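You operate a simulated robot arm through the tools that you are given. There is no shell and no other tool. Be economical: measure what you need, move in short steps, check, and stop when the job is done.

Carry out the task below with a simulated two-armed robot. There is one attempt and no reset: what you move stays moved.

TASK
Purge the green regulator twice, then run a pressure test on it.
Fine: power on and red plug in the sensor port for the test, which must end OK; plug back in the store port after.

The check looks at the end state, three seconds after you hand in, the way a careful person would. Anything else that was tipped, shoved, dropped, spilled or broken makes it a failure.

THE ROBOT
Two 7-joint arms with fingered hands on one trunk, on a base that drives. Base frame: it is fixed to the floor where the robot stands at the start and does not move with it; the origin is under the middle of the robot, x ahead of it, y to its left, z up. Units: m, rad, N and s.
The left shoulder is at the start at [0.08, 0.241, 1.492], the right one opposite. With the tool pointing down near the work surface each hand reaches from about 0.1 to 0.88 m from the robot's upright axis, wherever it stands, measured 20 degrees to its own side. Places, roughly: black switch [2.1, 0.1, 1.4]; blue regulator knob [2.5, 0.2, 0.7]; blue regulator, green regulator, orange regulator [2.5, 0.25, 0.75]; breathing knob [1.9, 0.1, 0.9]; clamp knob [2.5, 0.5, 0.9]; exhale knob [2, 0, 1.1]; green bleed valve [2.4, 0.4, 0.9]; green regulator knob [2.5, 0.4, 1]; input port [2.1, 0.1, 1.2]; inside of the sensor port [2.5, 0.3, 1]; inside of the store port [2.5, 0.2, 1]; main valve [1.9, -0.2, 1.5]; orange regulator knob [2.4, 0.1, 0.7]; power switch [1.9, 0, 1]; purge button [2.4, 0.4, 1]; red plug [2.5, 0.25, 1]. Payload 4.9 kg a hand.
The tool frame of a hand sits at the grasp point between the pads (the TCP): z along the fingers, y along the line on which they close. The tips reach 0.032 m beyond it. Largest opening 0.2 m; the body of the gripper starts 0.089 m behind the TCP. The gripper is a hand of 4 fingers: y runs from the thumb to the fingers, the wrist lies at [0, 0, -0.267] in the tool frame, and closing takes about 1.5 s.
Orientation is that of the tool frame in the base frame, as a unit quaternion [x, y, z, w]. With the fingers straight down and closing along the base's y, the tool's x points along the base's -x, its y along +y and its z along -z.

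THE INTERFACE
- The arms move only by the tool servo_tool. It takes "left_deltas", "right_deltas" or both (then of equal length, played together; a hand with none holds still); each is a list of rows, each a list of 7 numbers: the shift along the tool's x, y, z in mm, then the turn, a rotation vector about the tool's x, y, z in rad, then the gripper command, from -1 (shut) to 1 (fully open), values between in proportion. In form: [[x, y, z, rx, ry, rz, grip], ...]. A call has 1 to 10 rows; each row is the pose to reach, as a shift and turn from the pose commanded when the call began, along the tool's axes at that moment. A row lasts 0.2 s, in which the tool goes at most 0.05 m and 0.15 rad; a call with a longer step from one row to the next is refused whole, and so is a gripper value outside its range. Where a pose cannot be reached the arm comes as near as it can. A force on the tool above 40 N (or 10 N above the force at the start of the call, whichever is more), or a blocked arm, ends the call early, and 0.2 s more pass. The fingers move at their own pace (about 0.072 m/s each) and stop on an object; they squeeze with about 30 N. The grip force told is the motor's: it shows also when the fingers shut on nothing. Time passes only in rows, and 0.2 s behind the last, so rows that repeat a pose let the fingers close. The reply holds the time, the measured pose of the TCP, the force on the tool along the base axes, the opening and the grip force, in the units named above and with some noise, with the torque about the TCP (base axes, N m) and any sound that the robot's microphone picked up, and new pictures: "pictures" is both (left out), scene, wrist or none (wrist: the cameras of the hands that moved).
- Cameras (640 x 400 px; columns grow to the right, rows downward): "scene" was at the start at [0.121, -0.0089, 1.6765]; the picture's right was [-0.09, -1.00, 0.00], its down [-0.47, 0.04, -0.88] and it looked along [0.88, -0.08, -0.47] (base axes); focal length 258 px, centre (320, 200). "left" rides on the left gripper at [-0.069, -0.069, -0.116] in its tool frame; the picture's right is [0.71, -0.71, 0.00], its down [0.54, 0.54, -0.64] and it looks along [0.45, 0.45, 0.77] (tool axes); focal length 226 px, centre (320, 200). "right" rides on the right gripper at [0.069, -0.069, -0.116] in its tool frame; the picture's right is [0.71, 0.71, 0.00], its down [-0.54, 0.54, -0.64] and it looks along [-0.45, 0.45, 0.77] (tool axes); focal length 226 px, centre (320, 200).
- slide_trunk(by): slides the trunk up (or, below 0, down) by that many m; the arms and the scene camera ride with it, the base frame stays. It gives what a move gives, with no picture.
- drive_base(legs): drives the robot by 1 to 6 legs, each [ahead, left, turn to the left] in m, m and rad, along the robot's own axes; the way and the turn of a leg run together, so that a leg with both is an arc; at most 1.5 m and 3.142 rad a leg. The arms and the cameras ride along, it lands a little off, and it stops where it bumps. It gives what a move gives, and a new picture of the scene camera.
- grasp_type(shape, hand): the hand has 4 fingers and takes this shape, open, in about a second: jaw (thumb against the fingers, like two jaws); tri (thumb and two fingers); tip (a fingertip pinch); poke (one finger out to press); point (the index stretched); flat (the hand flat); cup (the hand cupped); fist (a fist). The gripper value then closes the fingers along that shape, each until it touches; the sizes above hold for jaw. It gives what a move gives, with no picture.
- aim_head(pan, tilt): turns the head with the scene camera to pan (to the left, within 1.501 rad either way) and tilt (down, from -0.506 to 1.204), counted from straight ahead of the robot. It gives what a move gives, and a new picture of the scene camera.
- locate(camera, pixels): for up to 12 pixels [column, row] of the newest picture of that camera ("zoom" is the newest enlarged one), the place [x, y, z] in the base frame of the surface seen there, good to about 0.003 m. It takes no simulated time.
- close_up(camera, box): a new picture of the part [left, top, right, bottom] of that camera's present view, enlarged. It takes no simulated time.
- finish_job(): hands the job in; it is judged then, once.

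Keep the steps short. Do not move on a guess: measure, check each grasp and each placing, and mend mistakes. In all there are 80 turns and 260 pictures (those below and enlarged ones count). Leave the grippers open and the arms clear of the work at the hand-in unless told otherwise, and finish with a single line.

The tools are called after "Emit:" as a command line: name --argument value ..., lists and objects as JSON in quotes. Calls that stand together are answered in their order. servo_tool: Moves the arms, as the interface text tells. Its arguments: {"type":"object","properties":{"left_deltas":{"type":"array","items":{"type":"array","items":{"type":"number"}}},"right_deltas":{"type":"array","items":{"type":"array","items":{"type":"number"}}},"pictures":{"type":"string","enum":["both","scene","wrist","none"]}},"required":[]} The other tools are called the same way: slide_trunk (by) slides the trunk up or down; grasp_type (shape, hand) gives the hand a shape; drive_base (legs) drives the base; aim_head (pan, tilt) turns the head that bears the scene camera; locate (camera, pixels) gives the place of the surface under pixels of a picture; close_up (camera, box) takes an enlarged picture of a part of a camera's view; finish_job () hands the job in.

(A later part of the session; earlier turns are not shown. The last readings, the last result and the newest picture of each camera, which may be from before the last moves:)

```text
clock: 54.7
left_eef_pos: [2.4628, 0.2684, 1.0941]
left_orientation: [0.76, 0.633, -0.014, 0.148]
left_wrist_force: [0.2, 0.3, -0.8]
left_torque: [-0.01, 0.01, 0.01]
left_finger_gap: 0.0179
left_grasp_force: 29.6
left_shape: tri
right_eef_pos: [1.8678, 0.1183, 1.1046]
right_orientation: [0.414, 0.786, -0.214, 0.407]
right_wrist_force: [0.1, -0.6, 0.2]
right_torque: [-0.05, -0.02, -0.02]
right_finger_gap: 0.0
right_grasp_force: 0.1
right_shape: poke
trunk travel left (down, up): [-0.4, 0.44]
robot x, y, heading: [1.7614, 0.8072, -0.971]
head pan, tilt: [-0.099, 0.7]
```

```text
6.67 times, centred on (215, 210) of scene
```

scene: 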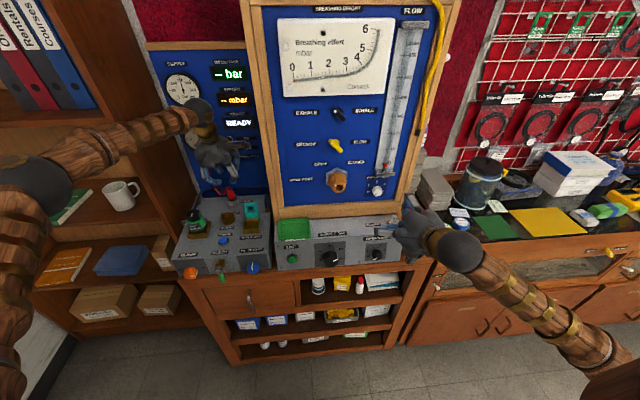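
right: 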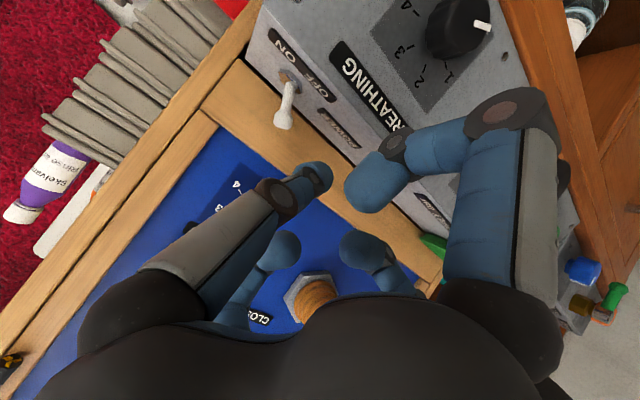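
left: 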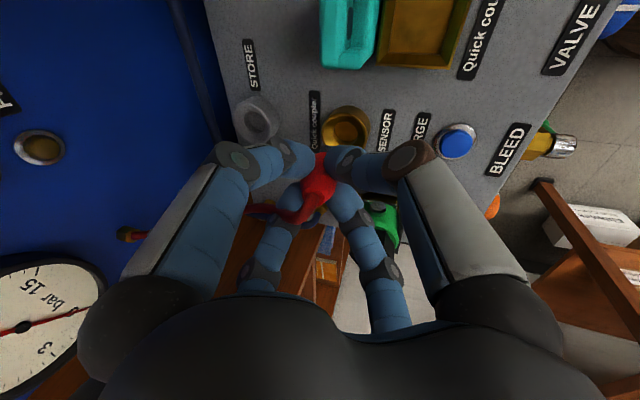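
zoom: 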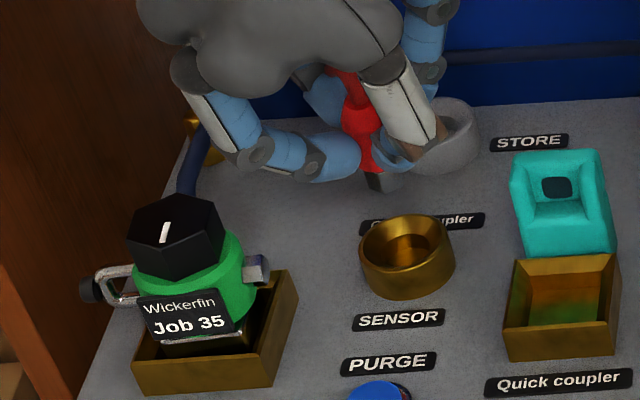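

The left-rear finger joint would come too near the regulator. I'll turn the hand 0.646 rad about the vertical so the regulator falls in the gap between fingers.

Emit:
servo_tool --left_deltas '[[-0.5, 0, 0, -0.027, 0.027, -0.123, -1], [-1, 0, 0, -0.054, 0.054, -0.247, -1], [-1.5, 0, 0.4, -0.08, 0.082, -0.37, -1], [-2, -0.5, 0.4, -0.107, 0.109, -0.494, -1], [-2.3, -0.5, 0.4, -0.134, 0.136, -0.617, -1], [-2.3, -0.5, 0.4, -0.134, 0.136, -0.617, -1]]' --pictures "wrist"

Emit:
close_up --camera "scene" --box '[170, 150, 260, 240]'

Emit:
close_up --camera "left" --box '[230, 70, 410, 240]'

```text
clock: 56.1
left_eef_pos: [2.4628, 0.2661, 1.0933]
left_orientation: [0.519, 0.842, 0.036, 0.144]
left_wrist_force: [-0.1, -0.1, -1.0]
left_torque: [0.01, -0.03, 0.0]
left_finger_gap: 0.0178
left_grasp_force: 30.4
left_shape: tri
right_eef_pos: [1.8672, 0.1176, 1.1048]
right_orientation: [0.412, 0.787, -0.213, 0.408]
right_wrist_force: [0.6, 0.1, -0.5]
right_torque: [0.0, 0.02, -0.01]
right_finger_gap: 0.0
right_grasp_force: 0.0
right_shape: poke
trunk travel left (down, up): [-0.4, 0.44]
robot x, y, heading: [1.7656, 0.8105, -0.966]
head pan, tilt: [-0.099, 0.7]
```

left: 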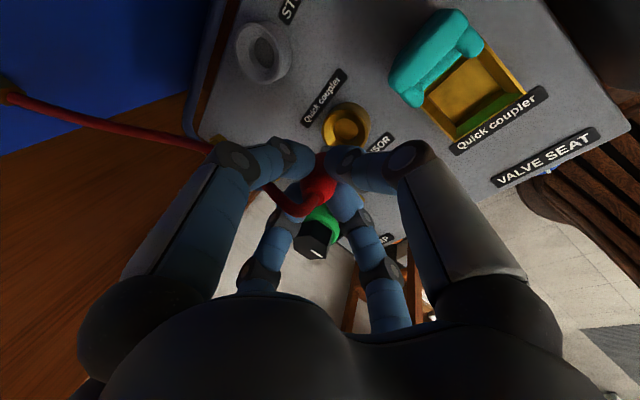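

```text
4.44 times, centred on (215, 195) of scene
```

zoom: 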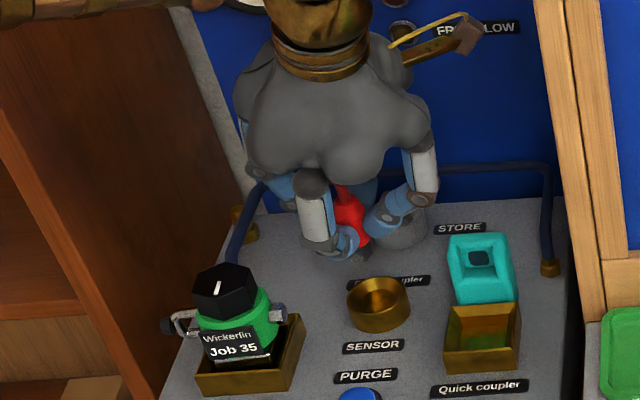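

```text
2.35 times, centred on (320, 155) of left
```

zoom: 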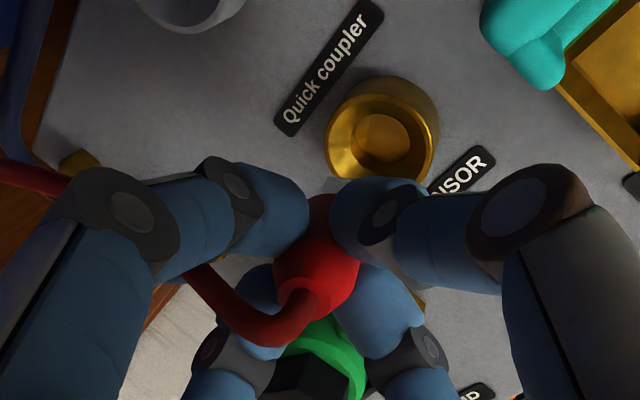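

Emit:
locate --camera "scene" --pixels '[[222.2, 198.4], [225.6, 207.4], [222, 194], [224, 203]]'

Emit:
locate --camera "left" --pixels '[[320, 180], [322, 160], [330, 148], [312, 175], [330, 178], [346, 128], [323, 132], [365, 128]]'

```text
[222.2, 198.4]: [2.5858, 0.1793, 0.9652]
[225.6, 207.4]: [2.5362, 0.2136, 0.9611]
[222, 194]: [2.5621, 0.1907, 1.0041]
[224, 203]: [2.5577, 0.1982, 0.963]
```

```text
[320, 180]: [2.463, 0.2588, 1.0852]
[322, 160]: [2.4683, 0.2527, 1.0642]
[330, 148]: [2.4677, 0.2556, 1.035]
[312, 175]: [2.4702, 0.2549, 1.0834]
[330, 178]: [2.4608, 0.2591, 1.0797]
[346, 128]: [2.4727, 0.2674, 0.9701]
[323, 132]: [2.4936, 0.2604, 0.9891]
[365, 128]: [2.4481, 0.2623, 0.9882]
```

The plug's silver tip is at about (2.469, 0.2625), over the sensor port centre. Lowering 35 mm and checking.

Emit:
servo_tool --left_deltas '[[3.6, -3.7, 16.7, 0, 0, 0, -1], [7.3, -7.35, 33.4, 0, 0, 0, -1], [7.3, -7.35, 33.4, 0, 0, 0, -1]]' --pictures "both"

Emit:
close_up --camera "scene" --box '[180, 170, 260, 230]'

Emit:
close_up --camera "left" --box '[260, 80, 400, 210]'

```text
clock: 56.9
left_eef_pos: [2.464, 0.2673, 1.0591]
left_orientation: [0.519, 0.841, 0.036, 0.145]
left_wrist_force: [-0.2, 0.3, -1.3]
left_torque: [0.03, 0.03, 0.0]
left_finger_gap: 0.0181
left_grasp_force: 29.8
left_shape: tri
right_eef_pos: [1.8671, 0.1184, 1.1046]
right_orientation: [0.414, 0.785, -0.215, 0.407]
right_wrist_force: [0.2, -0.1, -0.9]
right_torque: [0.01, 0.04, 0.0]
right_finger_gap: 0.0
right_grasp_force: 0.1
right_shape: poke
trunk travel left (down, up): [-0.4, 0.44]
robot x, y, heading: [1.7697, 0.8104, -0.97]
head pan, tilt: [-0.099, 0.7]
```

scene: 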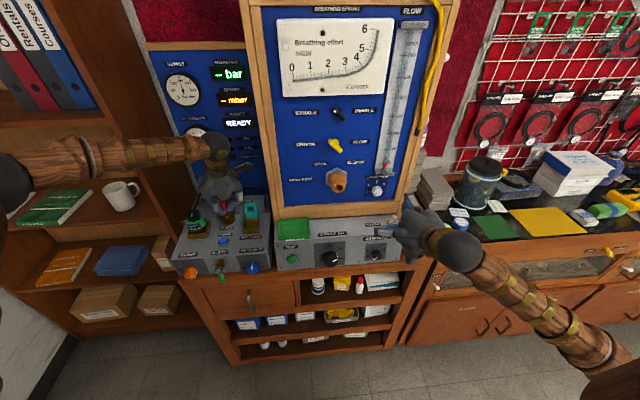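
left: 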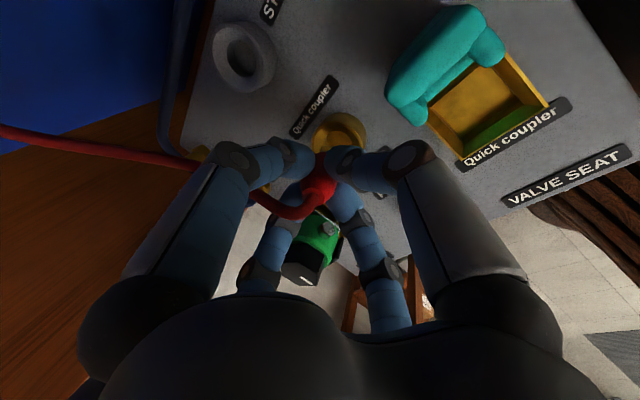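

```text
6.67 times, centred on (220, 200) of scene
```

zoom: 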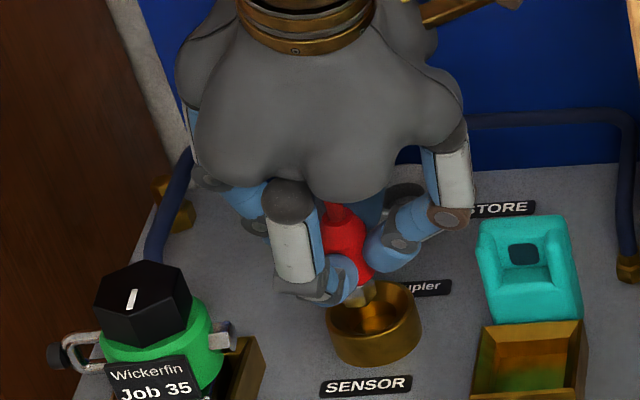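

```text
3.08 times, centred on (330, 145) of left
```

zoom: 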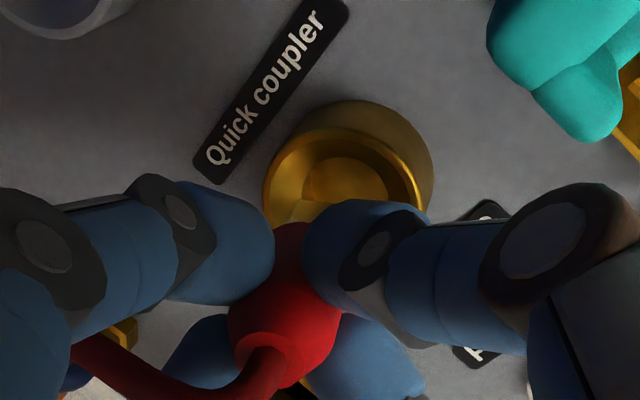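

Emit:
locate --camera "left" --pixels '[[325, 150], [328, 151], [320, 151], [342, 128], [312, 145], [362, 138]]'

Emit:
locate --camera "scene" --pixels '[[228, 213.5], [226.8, 213.3], [224, 206], [221.5, 218], [234.5, 216], [228, 222], [224, 204]]'

```text
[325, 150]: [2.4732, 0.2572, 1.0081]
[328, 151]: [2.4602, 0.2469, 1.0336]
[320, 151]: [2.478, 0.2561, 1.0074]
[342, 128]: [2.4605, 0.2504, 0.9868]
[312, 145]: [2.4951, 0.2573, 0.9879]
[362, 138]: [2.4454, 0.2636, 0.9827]
```

```text
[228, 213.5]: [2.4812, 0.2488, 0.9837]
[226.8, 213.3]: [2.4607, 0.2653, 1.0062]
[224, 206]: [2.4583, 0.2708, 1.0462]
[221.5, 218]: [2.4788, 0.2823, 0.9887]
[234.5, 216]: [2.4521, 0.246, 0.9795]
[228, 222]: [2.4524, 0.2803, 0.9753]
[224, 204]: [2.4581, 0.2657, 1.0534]
```

The tip centre (2.468, 0.2615) matches the port (2.470, 0.2625). Lowering the remaining ~26 mm in small steps.

Emit:
servo_tool --left_deltas '[[2.1, -2.1, 9.5, 0, 0, 0, -1], [3.3, -3.4, 15.3, 0, 0, 0, -1], [4.4, -4.4, 20, 0, 0, 0, -1], [5, -5.1, 23, 0, 0, 0, -1], [5.5, -5.6, 25.3, 0, 0, 0, -1], [5.5, -5.6, 25.3, 0, 0, 0, -1]]' --pictures "scene"

Emit:
close_up --camera "scene" --box '[180, 170, 260, 230]'

Emit:
close_up --camera "scene" --box '[150, 40, 290, 180]'

```text
clock: 58.3
left_eef_pos: [2.4635, 0.2665, 1.034]
left_orientation: [0.52, 0.841, 0.035, 0.145]
left_wrist_force: [-1.4, -1.2, 4.5]
left_torque: [-0.08, 0.09, -0.02]
left_finger_gap: 0.0183
left_grasp_force: 30.2
left_shape: tri
right_eef_pos: [1.8669, 0.1192, 1.1048]
right_orientation: [0.413, 0.785, -0.214, 0.408]
right_wrist_force: [-0.5, -0.1, -0.8]
right_torque: [0.0, 0.01, 0.03]
right_finger_gap: 0.0001
right_grasp_force: 0.0
right_shape: poke
trunk travel left (down, up): [-0.4, 0.44]
robot x, y, heading: [1.769, 0.8111, -0.968]
head pan, tilt: [-0.099, 0.7]
```

scene: 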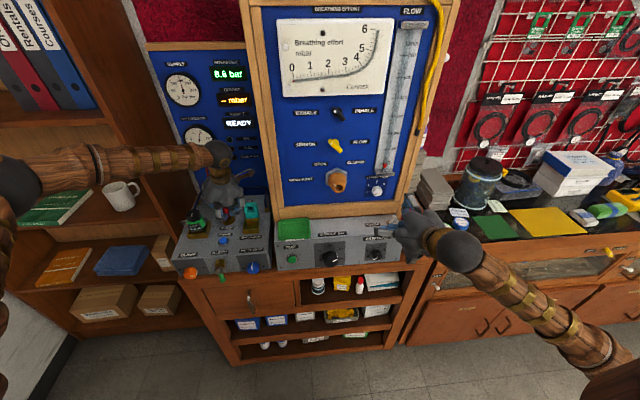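

```text
6.67 times, centred on (220, 200) of scene
```

zoom: 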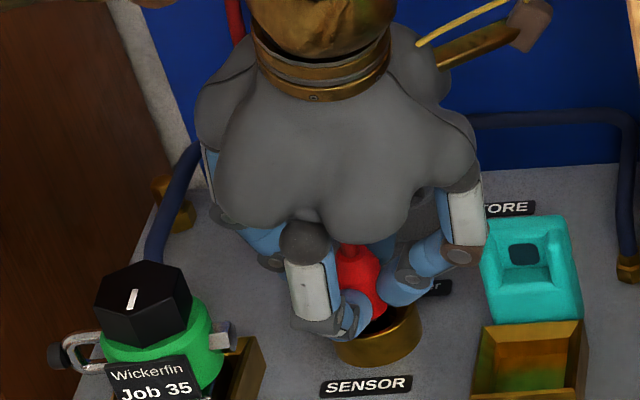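

```text
2.86 times, centred on (220, 110) of scene
```

zoom: 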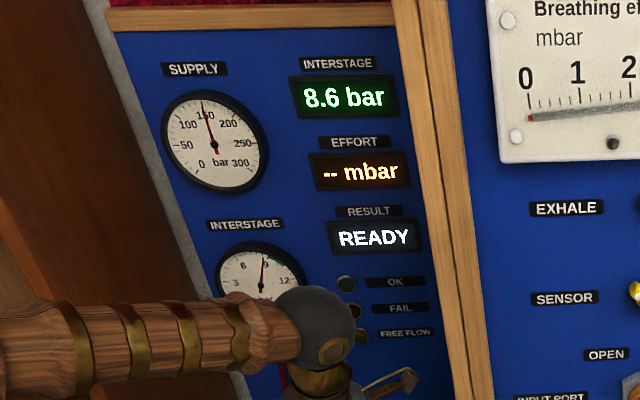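

The sensor is connected: interstage 8.6 bar. I'll check the gauge's allowed band before testing.

Emit:
close_up --camera "scene" --box '[165, 115, 225, 155]'

Emit:
close_up --camera "scene" --box '[270, 210, 420, 275]'

```text
10.00 times, centred on (195, 135) of scene
```

zoom: 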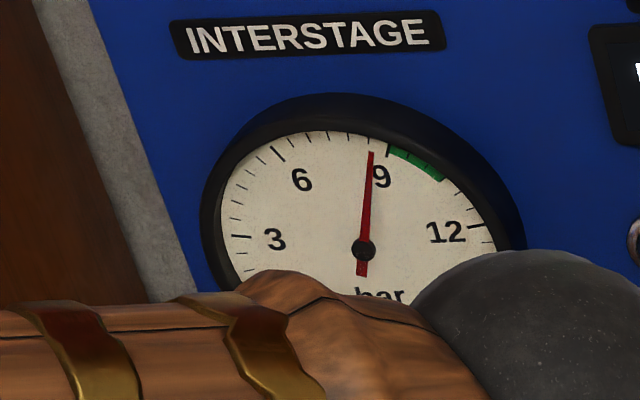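

```text
4.27 times, centred on (345, 242) of scene
```

zoom: 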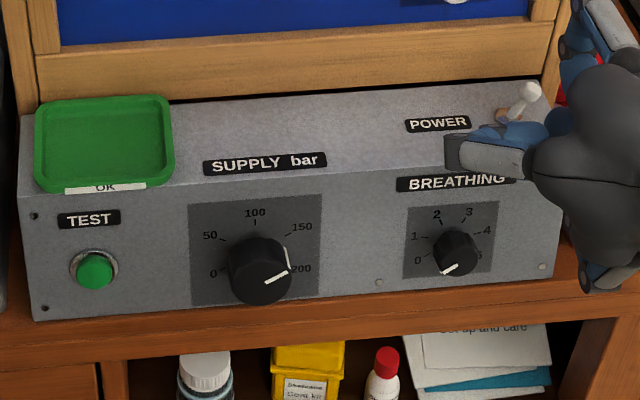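

The interstage reading is 8.6 bar but the gauge's green band runs from 9 to about 10.3, so the test would likely fail; the green regulator's knob needs adjusting. I'll release the plug, lift, and look.

Emit:
servo_tool --left_deltas '[[0, 0, 0, 0, 0, 0, -0.5], [0, 0, 0, 0, 0, 0, -0.5], [0, 0, 0, 0, 0, 0, -0.5], [-4.2, 4.2, -19, 0, 0, 0, -0.5], [-9.4, 9.5, -43, 0, 0, 0, -0.5], [-18.7, 18.9, -86, 0, 0, 0, -0.5], [-27, 27.3, -124, 0, 0, 0, -0.5]]' --pictures "both"

Emit:
close_up --camera "scene" --box '[180, 170, 260, 240]'

Emit:
close_up --camera "left" --box '[240, 60, 440, 260]'

Emit:
close_up --camera "scene" --box '[150, 40, 290, 180]'

```text
clock: 59.9
left_eef_pos: [2.4607, 0.2659, 1.1626]
left_orientation: [0.52, 0.841, 0.035, 0.145]
left_wrist_force: [-0.1, -0.7, -1.2]
left_torque: [0.0, -0.03, 0.04]
left_finger_gap: 0.0499
left_grasp_force: 0.1
left_shape: tri
right_eef_pos: [1.867, 0.1185, 1.1056]
right_orientation: [0.413, 0.786, -0.214, 0.408]
right_wrist_force: [-0.5, 0.9, 0.6]
right_torque: [0.03, -0.02, 0.04]
right_finger_gap: 0.0
right_grasp_force: 0.0
right_shape: poke
trunk travel left (down, up): [-0.4, 0.44]
robot x, y, heading: [1.7694, 0.8102, -0.967]
head pan, tilt: [-0.099, 0.7]
```

scene: 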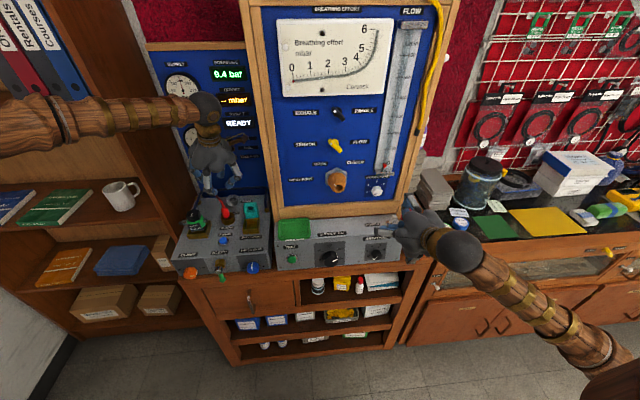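
left: 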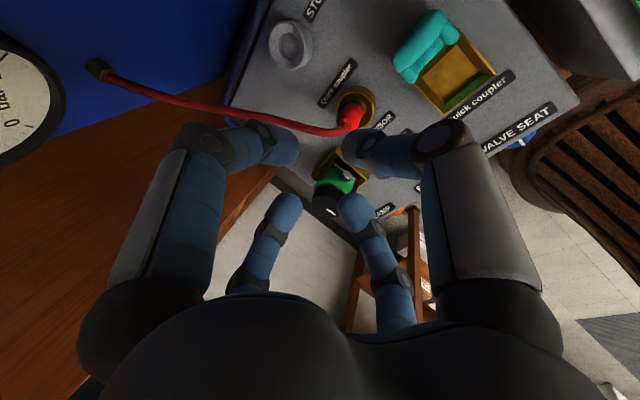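

```text
5.71 times, centred on (220, 205) of scene
```

zoom: 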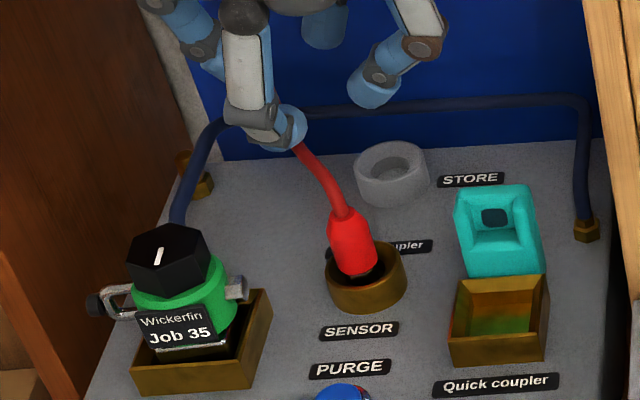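

```text
2.00 times, centred on (340, 160) of left
```

zoom: 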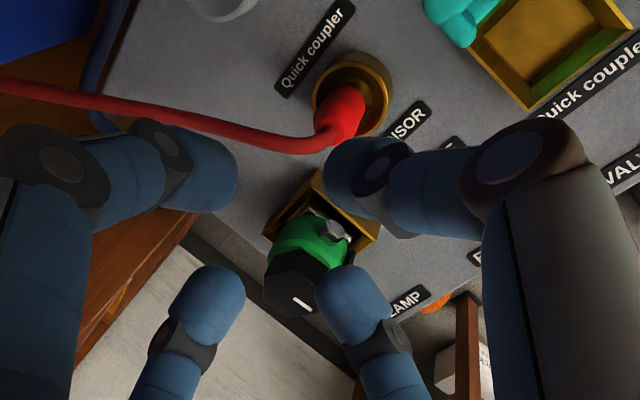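

```text
2.86 times, centred on (220, 110) of scene
```

zoom: 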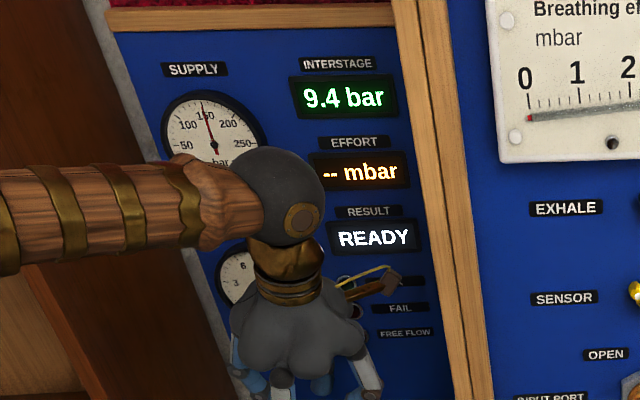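

The reading has settled at 9.4 bar, inside the green band, so no adjustment is needed. Now for TEST: I'll measure the button.

Emit:
locate --camera "scene" --pixels '[[292, 259], [292, 258], [291, 259.5], [286, 259], [305, 262]]'

Emit:
servo_tool --right_deltas '[[0, 45, 0, 0, 0, 0, 1], [0, 90, 0, 0, 0, 0, 1], [0, 135, 0, 0, 0, 0, 1], [0, 180, 0, 0, 0, 0, 1], [0, 225, 0, 0, 0, 0, 1], [0, 270, 0, 0, 0, 0, 1], [0, 315, 0, 0, 0, 0, 1], [0, 355, 0, 0, 0, 0, 1], [0, 355, 0, 0, 0, 0, 1]]' --pictures "both"

```text
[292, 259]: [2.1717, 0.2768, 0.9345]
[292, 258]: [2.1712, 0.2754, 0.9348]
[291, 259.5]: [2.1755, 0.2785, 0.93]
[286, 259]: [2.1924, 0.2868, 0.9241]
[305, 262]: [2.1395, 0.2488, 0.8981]
```

```text
clock: 61.9
left_eef_pos: [2.4608, 0.2657, 1.1638]
left_orientation: [0.52, 0.841, 0.035, 0.144]
left_wrist_force: [-0.9, -0.4, 0.0]
left_torque: [0.0, -0.01, 0.01]
left_finger_gap: 0.0501
left_grasp_force: 0.1
left_shape: tri
right_eef_pos: [2.158, 0.3204, 1.1032]
right_orientation: [0.414, 0.786, -0.214, 0.407]
right_wrist_force: [0.3, 0.1, -0.6]
right_torque: [0.01, 0.0, 0.02]
right_finger_gap: 0.0002
right_grasp_force: 0.1
right_shape: poke
trunk travel left (down, up): [-0.4, 0.44]
robot x, y, heading: [1.7664, 0.8122, -0.964]
head pan, tilt: [-0.099, 0.7]
```

scene: 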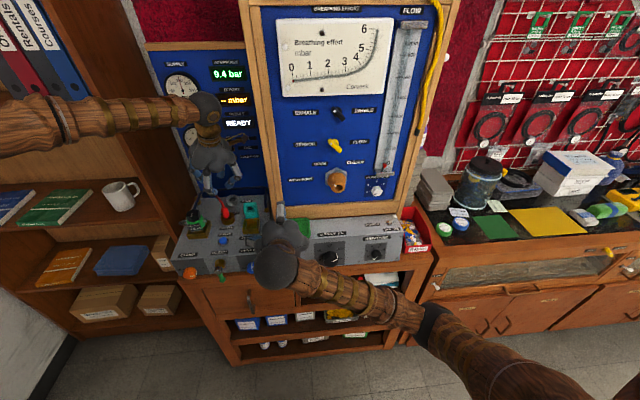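
right: 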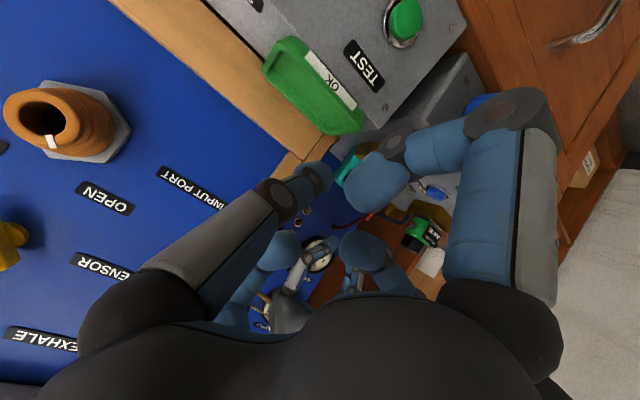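

The right fingertip lines up laterally with TEST. Lowering 153 mm in front of the button.

Emit:
servo_tool --right_deltas '[[32, 0, 21, 0, 0, 0, 1], [64, 0, 42, 0, 0, 0, 1], [96, 0, 63, 0, 0, 0, 1], [128, 0, 84, 0, 0, 0, 1], [128, 0, 84, 0, 0, 0, 1]]' --pictures "wrist"

Emit:
locate --camera "right" --pixels '[[318, 168], [325, 172], [312, 178]]'

Emit:
close_up --camera "right" --box '[230, 60, 430, 230]'

```text
clock: 63.1
left_eef_pos: [2.4622, 0.2652, 1.1623]
left_orientation: [0.519, 0.841, 0.036, 0.145]
left_wrist_force: [0.2, -0.4, 0.0]
left_torque: [-0.01, 0.0, 0.01]
left_finger_gap: 0.0497
left_grasp_force: 0.0
left_shape: tri
right_eef_pos: [2.1564, 0.3243, 0.9493]
right_orientation: [0.413, 0.786, -0.213, 0.408]
right_wrist_force: [0.4, -0.2, 0.0]
right_torque: [-0.01, -0.01, 0.03]
right_finger_gap: 0.0001
right_grasp_force: 0.1
right_shape: poke
trunk travel left (down, up): [-0.4, 0.44]
robot x, y, heading: [1.7686, 0.8115, -0.964]
head pan, tilt: [-0.099, 0.7]
```

right: 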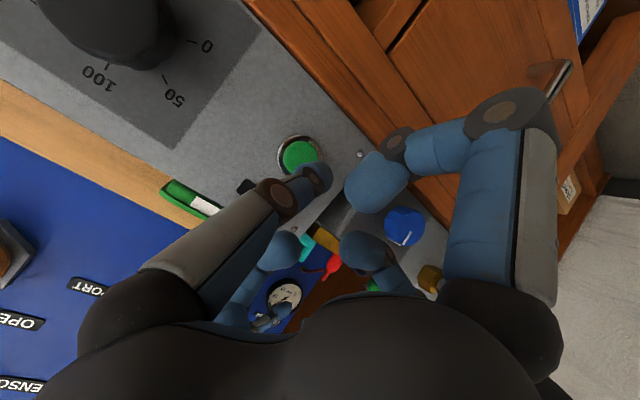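

```text
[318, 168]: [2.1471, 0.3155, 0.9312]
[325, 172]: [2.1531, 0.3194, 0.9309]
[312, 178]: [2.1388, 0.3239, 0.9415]
```

```text
2.35 times, centred on (330, 145) of right
```

zoom: 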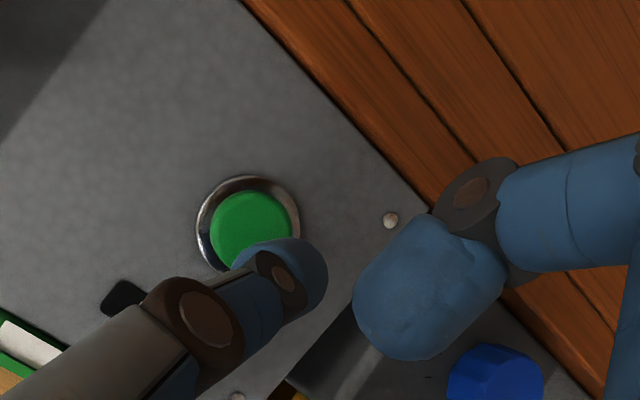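

The tip is about 5 mm left of the button centre. I'll shift right 5 mm, then push forward in small steps.

Emit:
servo_tool --right_deltas '[[0, -5, 0, 0, 0, 0, 1], [-7, -5, 10, 0, 0, 0, 1], [-10.3, -5, 14.7, 0, 0, 0, 1], [-13.2, -5, 18.8, 0, 0, 0, 1], [-15.5, -5, 22.1, 0, 0, 0, 1], [-17.2, -5, 24.6, 0, 0, 0, 1], [-17.2, -5, 24.6, 0, 0, 0, 1]]' --pictures "none"

Emit:
close_up --camera "right" --box '[230, 60, 430, 230]'

Emit:
close_up --camera "scene" --box '[150, 40, 290, 180]'

```text
clock: 64.7
left_eef_pos: [2.4598, 0.2676, 1.1646]
left_orientation: [0.52, 0.841, 0.035, 0.146]
left_wrist_force: [-0.1, -0.1, 0.1]
left_torque: [-0.01, 0.05, 0.03]
left_finger_gap: 0.0498
left_grasp_force: 0.0
left_shape: tri
right_eef_pos: [2.1687, 0.3001, 0.949]
right_orientation: [0.412, 0.786, -0.214, 0.408]
right_wrist_force: [-13.4, 17.9, -2.1]
right_torque: [0.29, 0.22, -0.04]
right_finger_gap: 0.0
right_grasp_force: 0.1
right_shape: poke
trunk travel left (down, up): [-0.4, 0.44]
robot x, y, heading: [1.7674, 0.8121, -0.968]
head pan, tilt: [-0.099, 0.7]
heard: click
```

```text
2.35 times, centred on (330, 145) of right
```

zoom: 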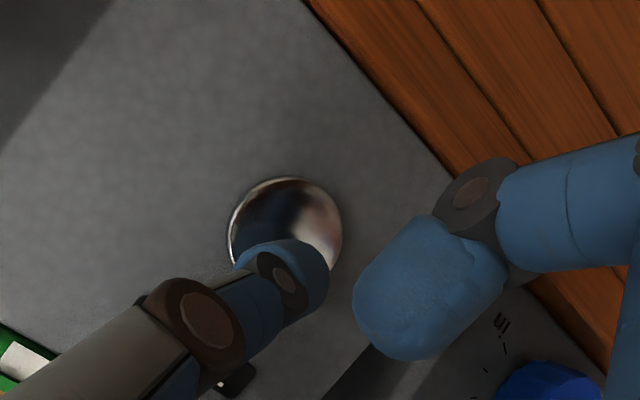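

```text
2.86 times, centred on (220, 110) of scene
```

zoom: 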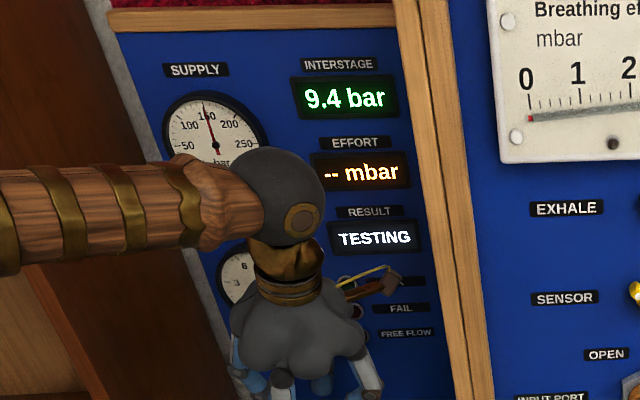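

A click, and the display shows TESTING. I'll back off from the button and wait.

Emit:
servo_tool --right_deltas '[[17, 0, -25, 0, 0, 0, 1], [34, 0, -49, 0, 0, 0, 1], [57, 0, -82, 0, 0, 0, 1], [57, 0, -82, 0, 0, 0, 1], [57, 0, -82, 0, 0, 0, 1], [57, 0, -82, 0, 0, 0, 1], [57, 0, -82, 0, 0, 0, 1], [57, 0, -82, 0, 0, 0, 1], [57, 0, -82, 0, 0, 0, 1]]' --pictures "none"

Emit:
close_up --camera "scene" --box '[150, 40, 290, 180]'

```text
clock: 66.7
left_eef_pos: [2.4619, 0.2649, 1.1634]
left_orientation: [0.52, 0.841, 0.035, 0.145]
left_wrist_force: [-0.2, 0.2, -0.3]
left_torque: [0.03, 0.0, -0.03]
left_finger_gap: 0.0496
left_grasp_force: 0.2
left_shape: tri
right_eef_pos: [2.113, 0.38, 0.9502]
right_orientation: [0.414, 0.786, -0.215, 0.406]
right_wrist_force: [0.2, -1.0, -0.2]
right_torque: [0.0, -0.03, 0.03]
right_finger_gap: 0.0
right_grasp_force: 0.1
right_shape: poke
trunk travel left (down, up): [-0.4, 0.44]
robot x, y, heading: [1.7682, 0.8114, -0.971]
head pan, tilt: [-0.099, 0.7]
```

```text
2.86 times, centred on (220, 110) of scene
```

zoom: 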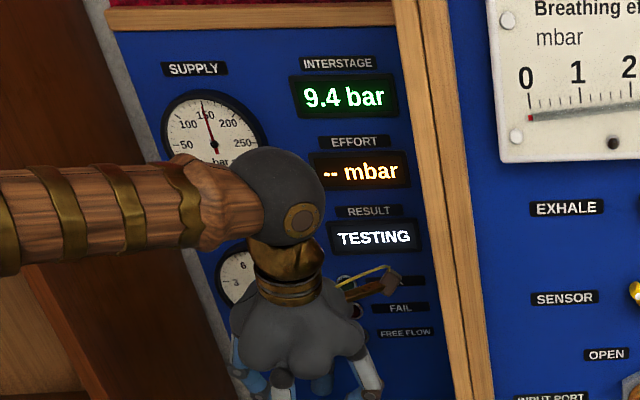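

Still testing. Meanwhile I'll move the right hand away to the right.

Emit:
servo_tool --right_deltas '[[0, -40, 0, 0, 0, 0, 1], [0, -80, 0, 0, 0, 0, 1], [0, -120, 0, 0, 0, 0, 1], [0, -160, 0, 0, 0, 0, 1], [0, -200, 0, 0, 0, 0, 1], [0, -240, 0, 0, 0, 0, 1], [0, -280, 0, 0, 0, 0, 1], [-16, -280, -11, 0, 0, 0, 1], [-40, -280, -28, 0, 0, 0, 1], [-65, -280, -46, 0, 0, 0, 1]]' --pictures "none"

Emit:
servo_tool --right_deltas '[[0, 0, 0, 0, 0, 0, 1], [0, 0, 0, 0, 0, 0, 1], [0, 0, 0, 0, 0, 0, 1], [0, 0, 0, 0, 0, 0, 1], [0, 0, 0, 0, 0, 0, 1], [0, 0, 0, 0, 0, 0, 1], [0, 0, 0, 0, 0, 0, 1], [0, 0, 0, 0, 0, 0, 1], [0, 0, 0, 0, 0, 0, 1], [0, 0, 0, 0, 0, 0, 1]]' --pictures "none"

Emit:
close_up --camera "scene" --box '[150, 40, 290, 180]'

```text
clock: 68.9
left_eef_pos: [2.4623, 0.2641, 1.1628]
left_orientation: [0.519, 0.842, 0.035, 0.144]
left_wrist_force: [0.6, 0.9, -0.1]
left_torque: [0.02, -0.01, -0.05]
left_finger_gap: 0.0499
left_grasp_force: 0.1
left_shape: tri
right_eef_pos: [1.8873, 0.2162, 1.0258]
right_orientation: [0.413, 0.786, -0.214, 0.407]
right_wrist_force: [-0.7, 0.4, 0.0]
right_torque: [0.01, -0.01, 0.0]
right_finger_gap: 0.0
right_grasp_force: 0.1
right_shape: poke
right hand out of reach, approached as far as the arm can: row 10
trunk travel left (down, up): [-0.4, 0.44]
robot x, y, heading: [1.7676, 0.8099, -0.966]
head pan, tilt: [-0.099, 0.7]
```

```text
clock: 71.1
left_eef_pos: [2.462, 0.2656, 1.1628]
left_orientation: [0.52, 0.841, 0.035, 0.145]
left_wrist_force: [0.0, 0.0, 0.2]
left_torque: [0.0, -0.01, -0.04]
left_finger_gap: 0.0497
left_grasp_force: 0.0
left_shape: tri
right_eef_pos: [1.8869, 0.2171, 1.0267]
right_orientation: [0.413, 0.786, -0.214, 0.407]
right_wrist_force: [0.6, 0.3, 0.4]
right_torque: [0.01, 0.0, 0.02]
right_finger_gap: 0.0001
right_grasp_force: 0.1
right_shape: poke
trunk travel left (down, up): [-0.4, 0.44]
robot x, y, heading: [1.7674, 0.812, -0.964]
head pan, tilt: [-0.099, 0.7]
```

```text
2.86 times, centred on (220, 110) of scene
```

zoom: 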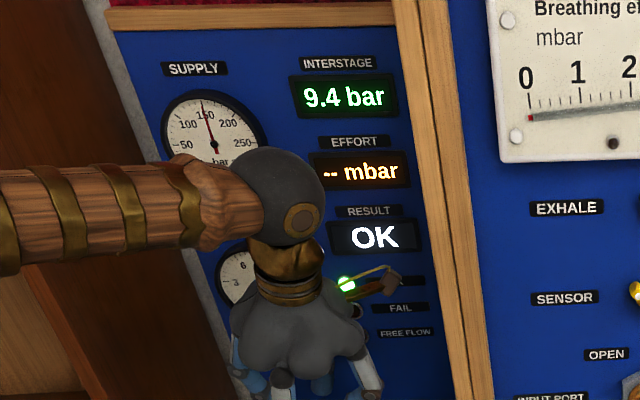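

The result is OK. Now I'll go straight back down over the plug (gap 50 mm) and check.

Emit:
servo_tool --left_deltas '[[9.4, -9.5, 43, 0, 0, 0, -0.5], [18.7, -18.9, 86, 0, 0, 0, -0.5], [23, -23.2, 105, 0, 0, 0, -0.5], [27, -27.3, 124, 0, 0, 0, -0.5]]' --pictures "none"

Emit:
close_up --camera "left" --box '[200, 70, 440, 270]'

Emit:
close_up --camera "scene" --box '[180, 170, 260, 230]'

```text
clock: 72.1
left_eef_pos: [2.4641, 0.2654, 1.0316]
left_orientation: [0.519, 0.842, 0.035, 0.144]
left_wrist_force: [-0.3, 0.7, 0.4]
left_torque: [0.01, 0.05, -0.04]
left_finger_gap: 0.0498
left_grasp_force: 0.0
left_shape: tri
right_eef_pos: [1.8862, 0.2154, 1.0252]
right_orientation: [0.412, 0.786, -0.213, 0.408]
right_wrist_force: [0.6, -0.4, 0.4]
right_torque: [0.0, 0.05, 0.01]
right_finger_gap: 0.0
right_grasp_force: 0.0
right_shape: poke
trunk travel left (down, up): [-0.4, 0.44]
robot x, y, heading: [1.7679, 0.8114, -0.968]
head pan, tilt: [-0.099, 0.7]
```

```text
2.00 times, centred on (320, 170) of left
```

zoom: 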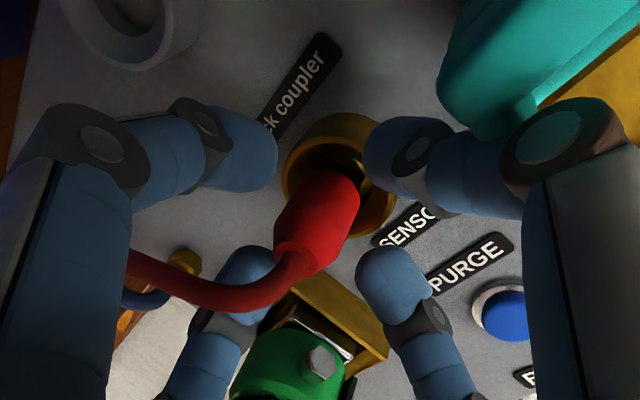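

```text
6.67 times, centred on (220, 200) of scene
```

zoom: 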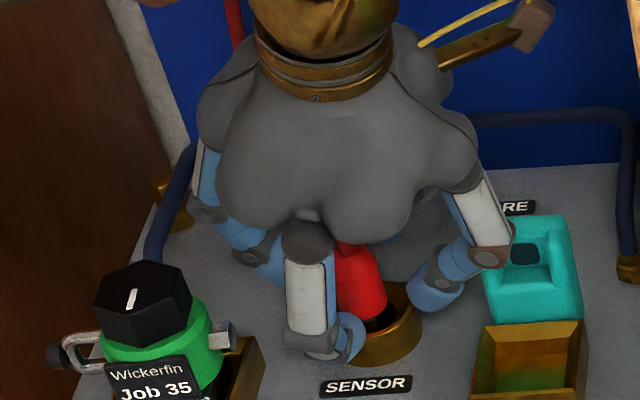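

The plug is again centred. Close, then lift 60 mm.

Emit:
servo_tool --left_deltas '[[0, 0, 0, 0, 0, 0, -0.7], [0, 0, 0, 0, 0, 0, -0.9], [0, 0, 0, 0, 0, 0, -1], [0, 0, 0, 0, 0, 0, -1], [0, 0, 0, 0, 0, 0, -1], [0, 0, 0, 0, 0, 0, -1]]' --pictures "none"

Emit:
servo_tool --left_deltas '[[-2, 2.1, -9.5, 0, 0, 0, -1], [-4.2, 4.2, -19.1, 0, 0, 0, -1], [-8.3, 8.4, -38.2, 0, 0, 0, -1], [-13.1, 13.2, -60.2, 0, 0, 0, -1], [-13.1, 13.2, -60.2, 0, 0, 0, -1]]' --pictures "wrist"

Emit:
close_up --camera "scene" --box '[180, 150, 260, 230]'

```text
clock: 73.5
left_eef_pos: [2.4633, 0.2657, 1.0314]
left_orientation: [0.52, 0.841, 0.036, 0.145]
left_wrist_force: [-0.7, 0.4, -0.4]
left_torque: [0.04, 0.02, 0.02]
left_finger_gap: 0.0182
left_grasp_force: 29.9
left_shape: tri
right_eef_pos: [1.8853, 0.2164, 1.0256]
right_orientation: [0.413, 0.785, -0.215, 0.408]
right_wrist_force: [-0.1, 0.5, 0.4]
right_torque: [0.01, -0.02, 0.03]
right_finger_gap: 0.0002
right_grasp_force: 0.2
right_shape: poke
trunk travel left (down, up): [-0.4, 0.44]
robot x, y, heading: [1.7668, 0.8108, -0.972]
head pan, tilt: [-0.099, 0.7]
```

```text
clock: 74.7
left_eef_pos: [2.4639, 0.2661, 1.0954]
left_orientation: [0.52, 0.841, 0.036, 0.144]
left_wrist_force: [-0.2, -0.1, -1.0]
left_torque: [0.01, 0.0, -0.04]
left_finger_gap: 0.0181
left_grasp_force: 30.1
left_shape: tri
right_eef_pos: [1.8865, 0.2155, 1.0252]
right_orientation: [0.413, 0.786, -0.214, 0.408]
right_wrist_force: [0.0, 0.5, -0.9]
right_torque: [-0.02, -0.01, -0.02]
right_finger_gap: 0.0
right_grasp_force: 0.1
right_shape: poke
trunk travel left (down, up): [-0.4, 0.44]
robot x, y, heading: [1.7713, 0.812, -0.964]
head pan, tilt: [-0.099, 0.7]
```

left: 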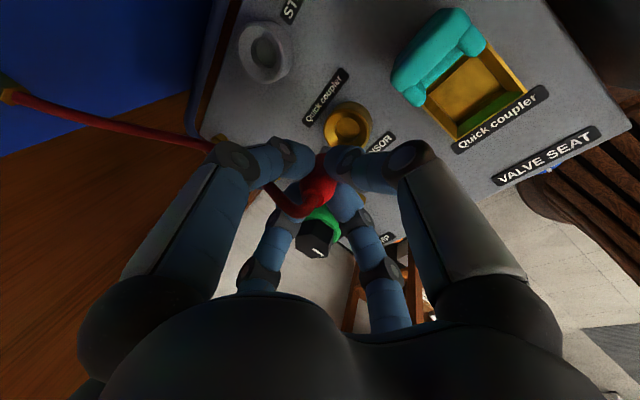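

```text
5.00 times, centred on (220, 190) of scene
```

zoom: 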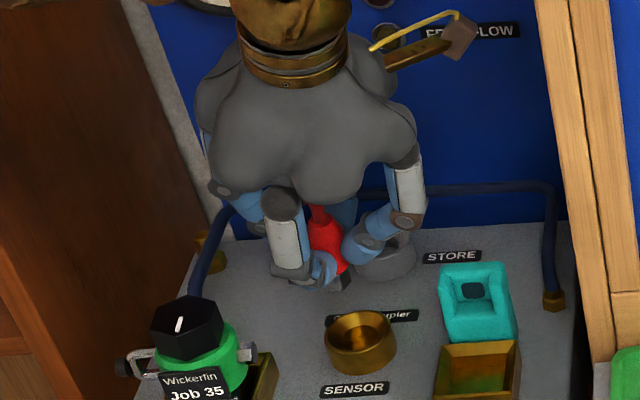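

The plug is out of the sensor port. I'll turn the hand back 0.646 rad while carrying the plug over to the store port.

Emit:
servo_tool --left_deltas '[[-20, 2.7, 4.9, 0.027, -0.027, 0.123, -1], [-39, 5.5, 9.8, 0.054, -0.054, 0.247, -1], [-59, 8.2, 14.6, 0.08, -0.082, 0.37, -1], [-79, 11, 19.5, 0.107, -0.109, 0.494, -1], [-98.5, 13.7, 24.4, 0.134, -0.136, 0.617, -1], [-98.5, 13.7, 24.4, 0.134, -0.136, 0.617, -1]]' --pictures "both"

Emit:
close_up --camera "scene" --box '[190, 150, 270, 230]'

Emit:
close_up --camera "left" --box '[250, 70, 410, 220]'

```text
clock: 76.1
left_eef_pos: [2.5232, 0.1847, 1.0971]
left_orientation: [0.76, 0.633, -0.012, 0.149]
left_wrist_force: [-0.3, 0.7, -1.1]
left_torque: [-0.03, -0.02, 0.0]
left_finger_gap: 0.0182
left_grasp_force: 30.4
left_shape: tri
right_eef_pos: [1.8861, 0.2181, 1.0259]
right_orientation: [0.413, 0.786, -0.215, 0.407]
right_wrist_force: [0.2, 0.7, -0.2]
right_torque: [0.02, 0.01, -0.01]
right_finger_gap: 0.0003
right_grasp_force: 0.0
right_shape: poke
trunk travel left (down, up): [-0.4, 0.44]
robot x, y, heading: [1.7687, 0.8077, -0.968]
head pan, tilt: [-0.099, 0.7]
```

scene: 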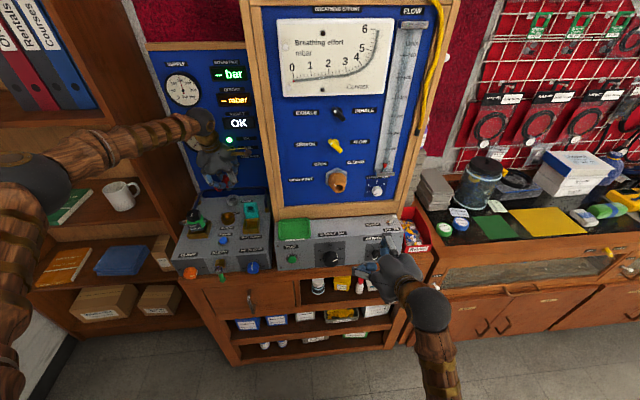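
left: 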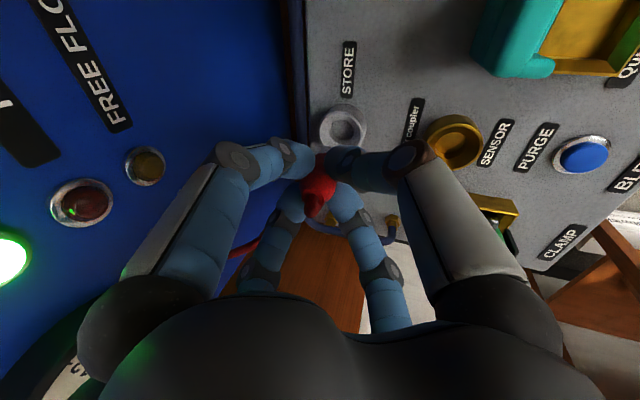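

```text
5.00 times, centred on (230, 190) of scene
```

zoom: 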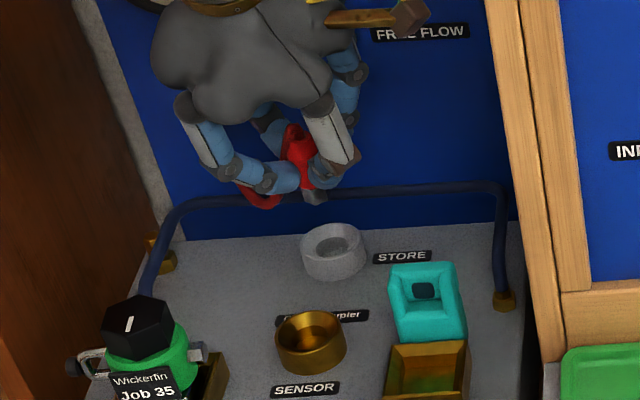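

```text
2.67 times, centred on (330, 145) of left
```

zoom: 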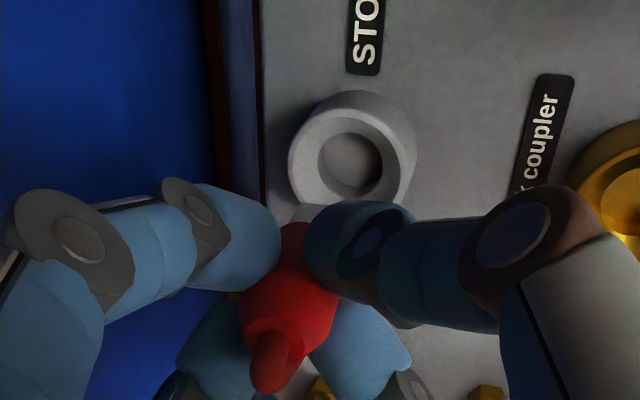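

Almost identical to the pull-out pose, 1.5 mm short. I'll correct that and lower 35 mm.

Emit:
servo_tool --left_deltas '[[-1, 1, 0.4, 0, 0, 0, -1], [2.6, -2.7, 17.1, 0, 0, 0, -1], [6.3, -6.35, 33.8, 0, 0, 0, -1], [6.3, -6.35, 33.8, 0, 0, 0, -1]]' --pictures "both"

Emit:
close_up --camera "scene" --box '[190, 160, 270, 220]'

Emit:
close_up --camera "left" --box '[250, 70, 410, 220]'

```text
clock: 77.1
left_eef_pos: [2.5236, 0.1831, 1.0623]
left_orientation: [0.76, 0.632, -0.012, 0.149]
left_wrist_force: [-0.3, -0.8, -1.0]
left_torque: [-0.02, 0.0, 0.0]
left_finger_gap: 0.018
left_grasp_force: 30.3
left_shape: tri
right_eef_pos: [1.8848, 0.216, 1.0262]
right_orientation: [0.414, 0.785, -0.215, 0.407]
right_wrist_force: [-0.4, -0.3, 0.0]
right_torque: [-0.01, -0.02, -0.02]
right_finger_gap: 0.0
right_grasp_force: 0.2
right_shape: poke
trunk travel left (down, up): [-0.4, 0.44]
robot x, y, heading: [1.7678, 0.8122, -0.961]
head pan, tilt: [-0.099, 0.7]
```

scene: 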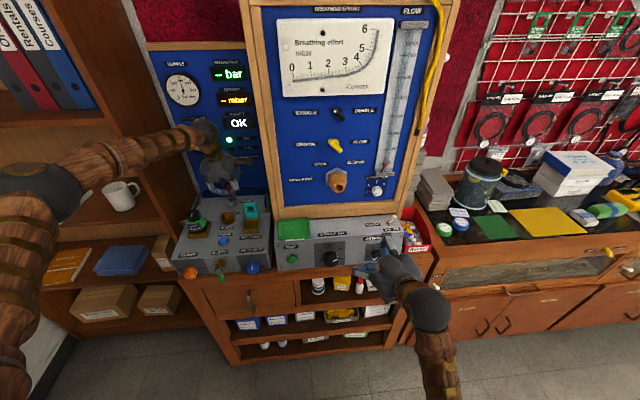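
left: 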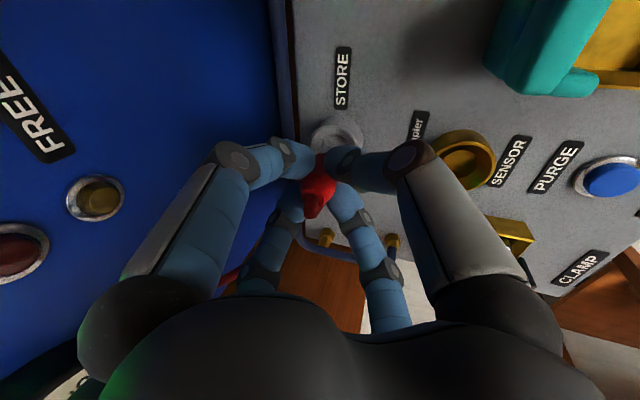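

```text
6.67 times, centred on (230, 190) of scene
```

zoom: 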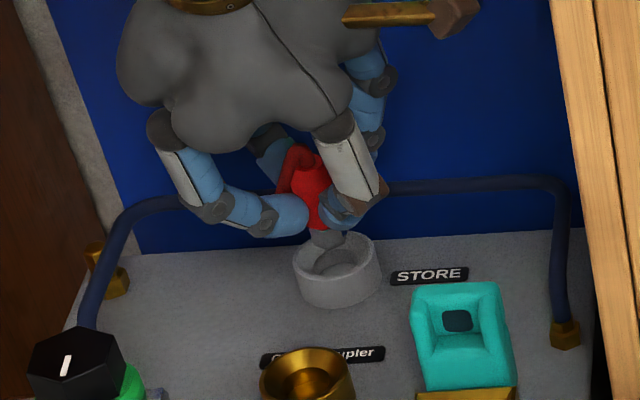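

```text
2.67 times, centred on (330, 145) of left
```

zoom: 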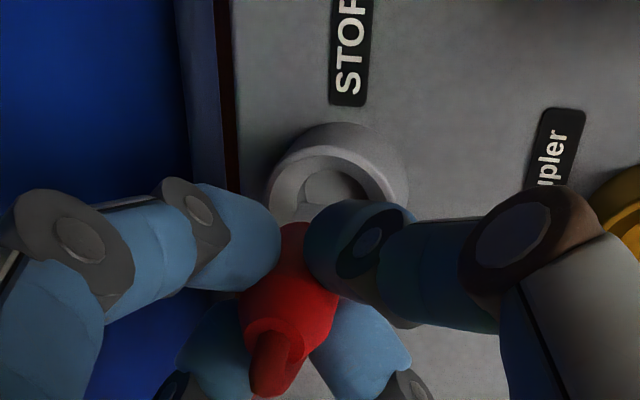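

Emit:
locate --camera "scene" --pixels '[[231, 195.8], [229.5, 195.8], [232.8, 195.8], [226.2, 200], [238.4, 198], [232, 204], [233, 196.8], [231, 203]]'

Emit:
locate --camera "left" --pixels '[[325, 148], [322, 149], [329, 147], [335, 140], [312, 143], [331, 122], [354, 140], [360, 145]]'

```text
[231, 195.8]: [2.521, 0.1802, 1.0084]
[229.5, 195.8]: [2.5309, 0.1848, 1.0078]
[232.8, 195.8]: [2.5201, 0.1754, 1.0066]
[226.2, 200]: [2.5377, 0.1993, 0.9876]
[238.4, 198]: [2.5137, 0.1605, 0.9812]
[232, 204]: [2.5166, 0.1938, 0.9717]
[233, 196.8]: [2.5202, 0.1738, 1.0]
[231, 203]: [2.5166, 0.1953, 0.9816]
```

```text
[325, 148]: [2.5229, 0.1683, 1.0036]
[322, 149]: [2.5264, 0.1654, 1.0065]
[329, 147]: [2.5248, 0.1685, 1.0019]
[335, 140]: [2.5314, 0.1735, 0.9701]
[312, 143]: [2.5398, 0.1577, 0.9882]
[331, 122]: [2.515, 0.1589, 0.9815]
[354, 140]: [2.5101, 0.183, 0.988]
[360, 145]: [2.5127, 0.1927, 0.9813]
```

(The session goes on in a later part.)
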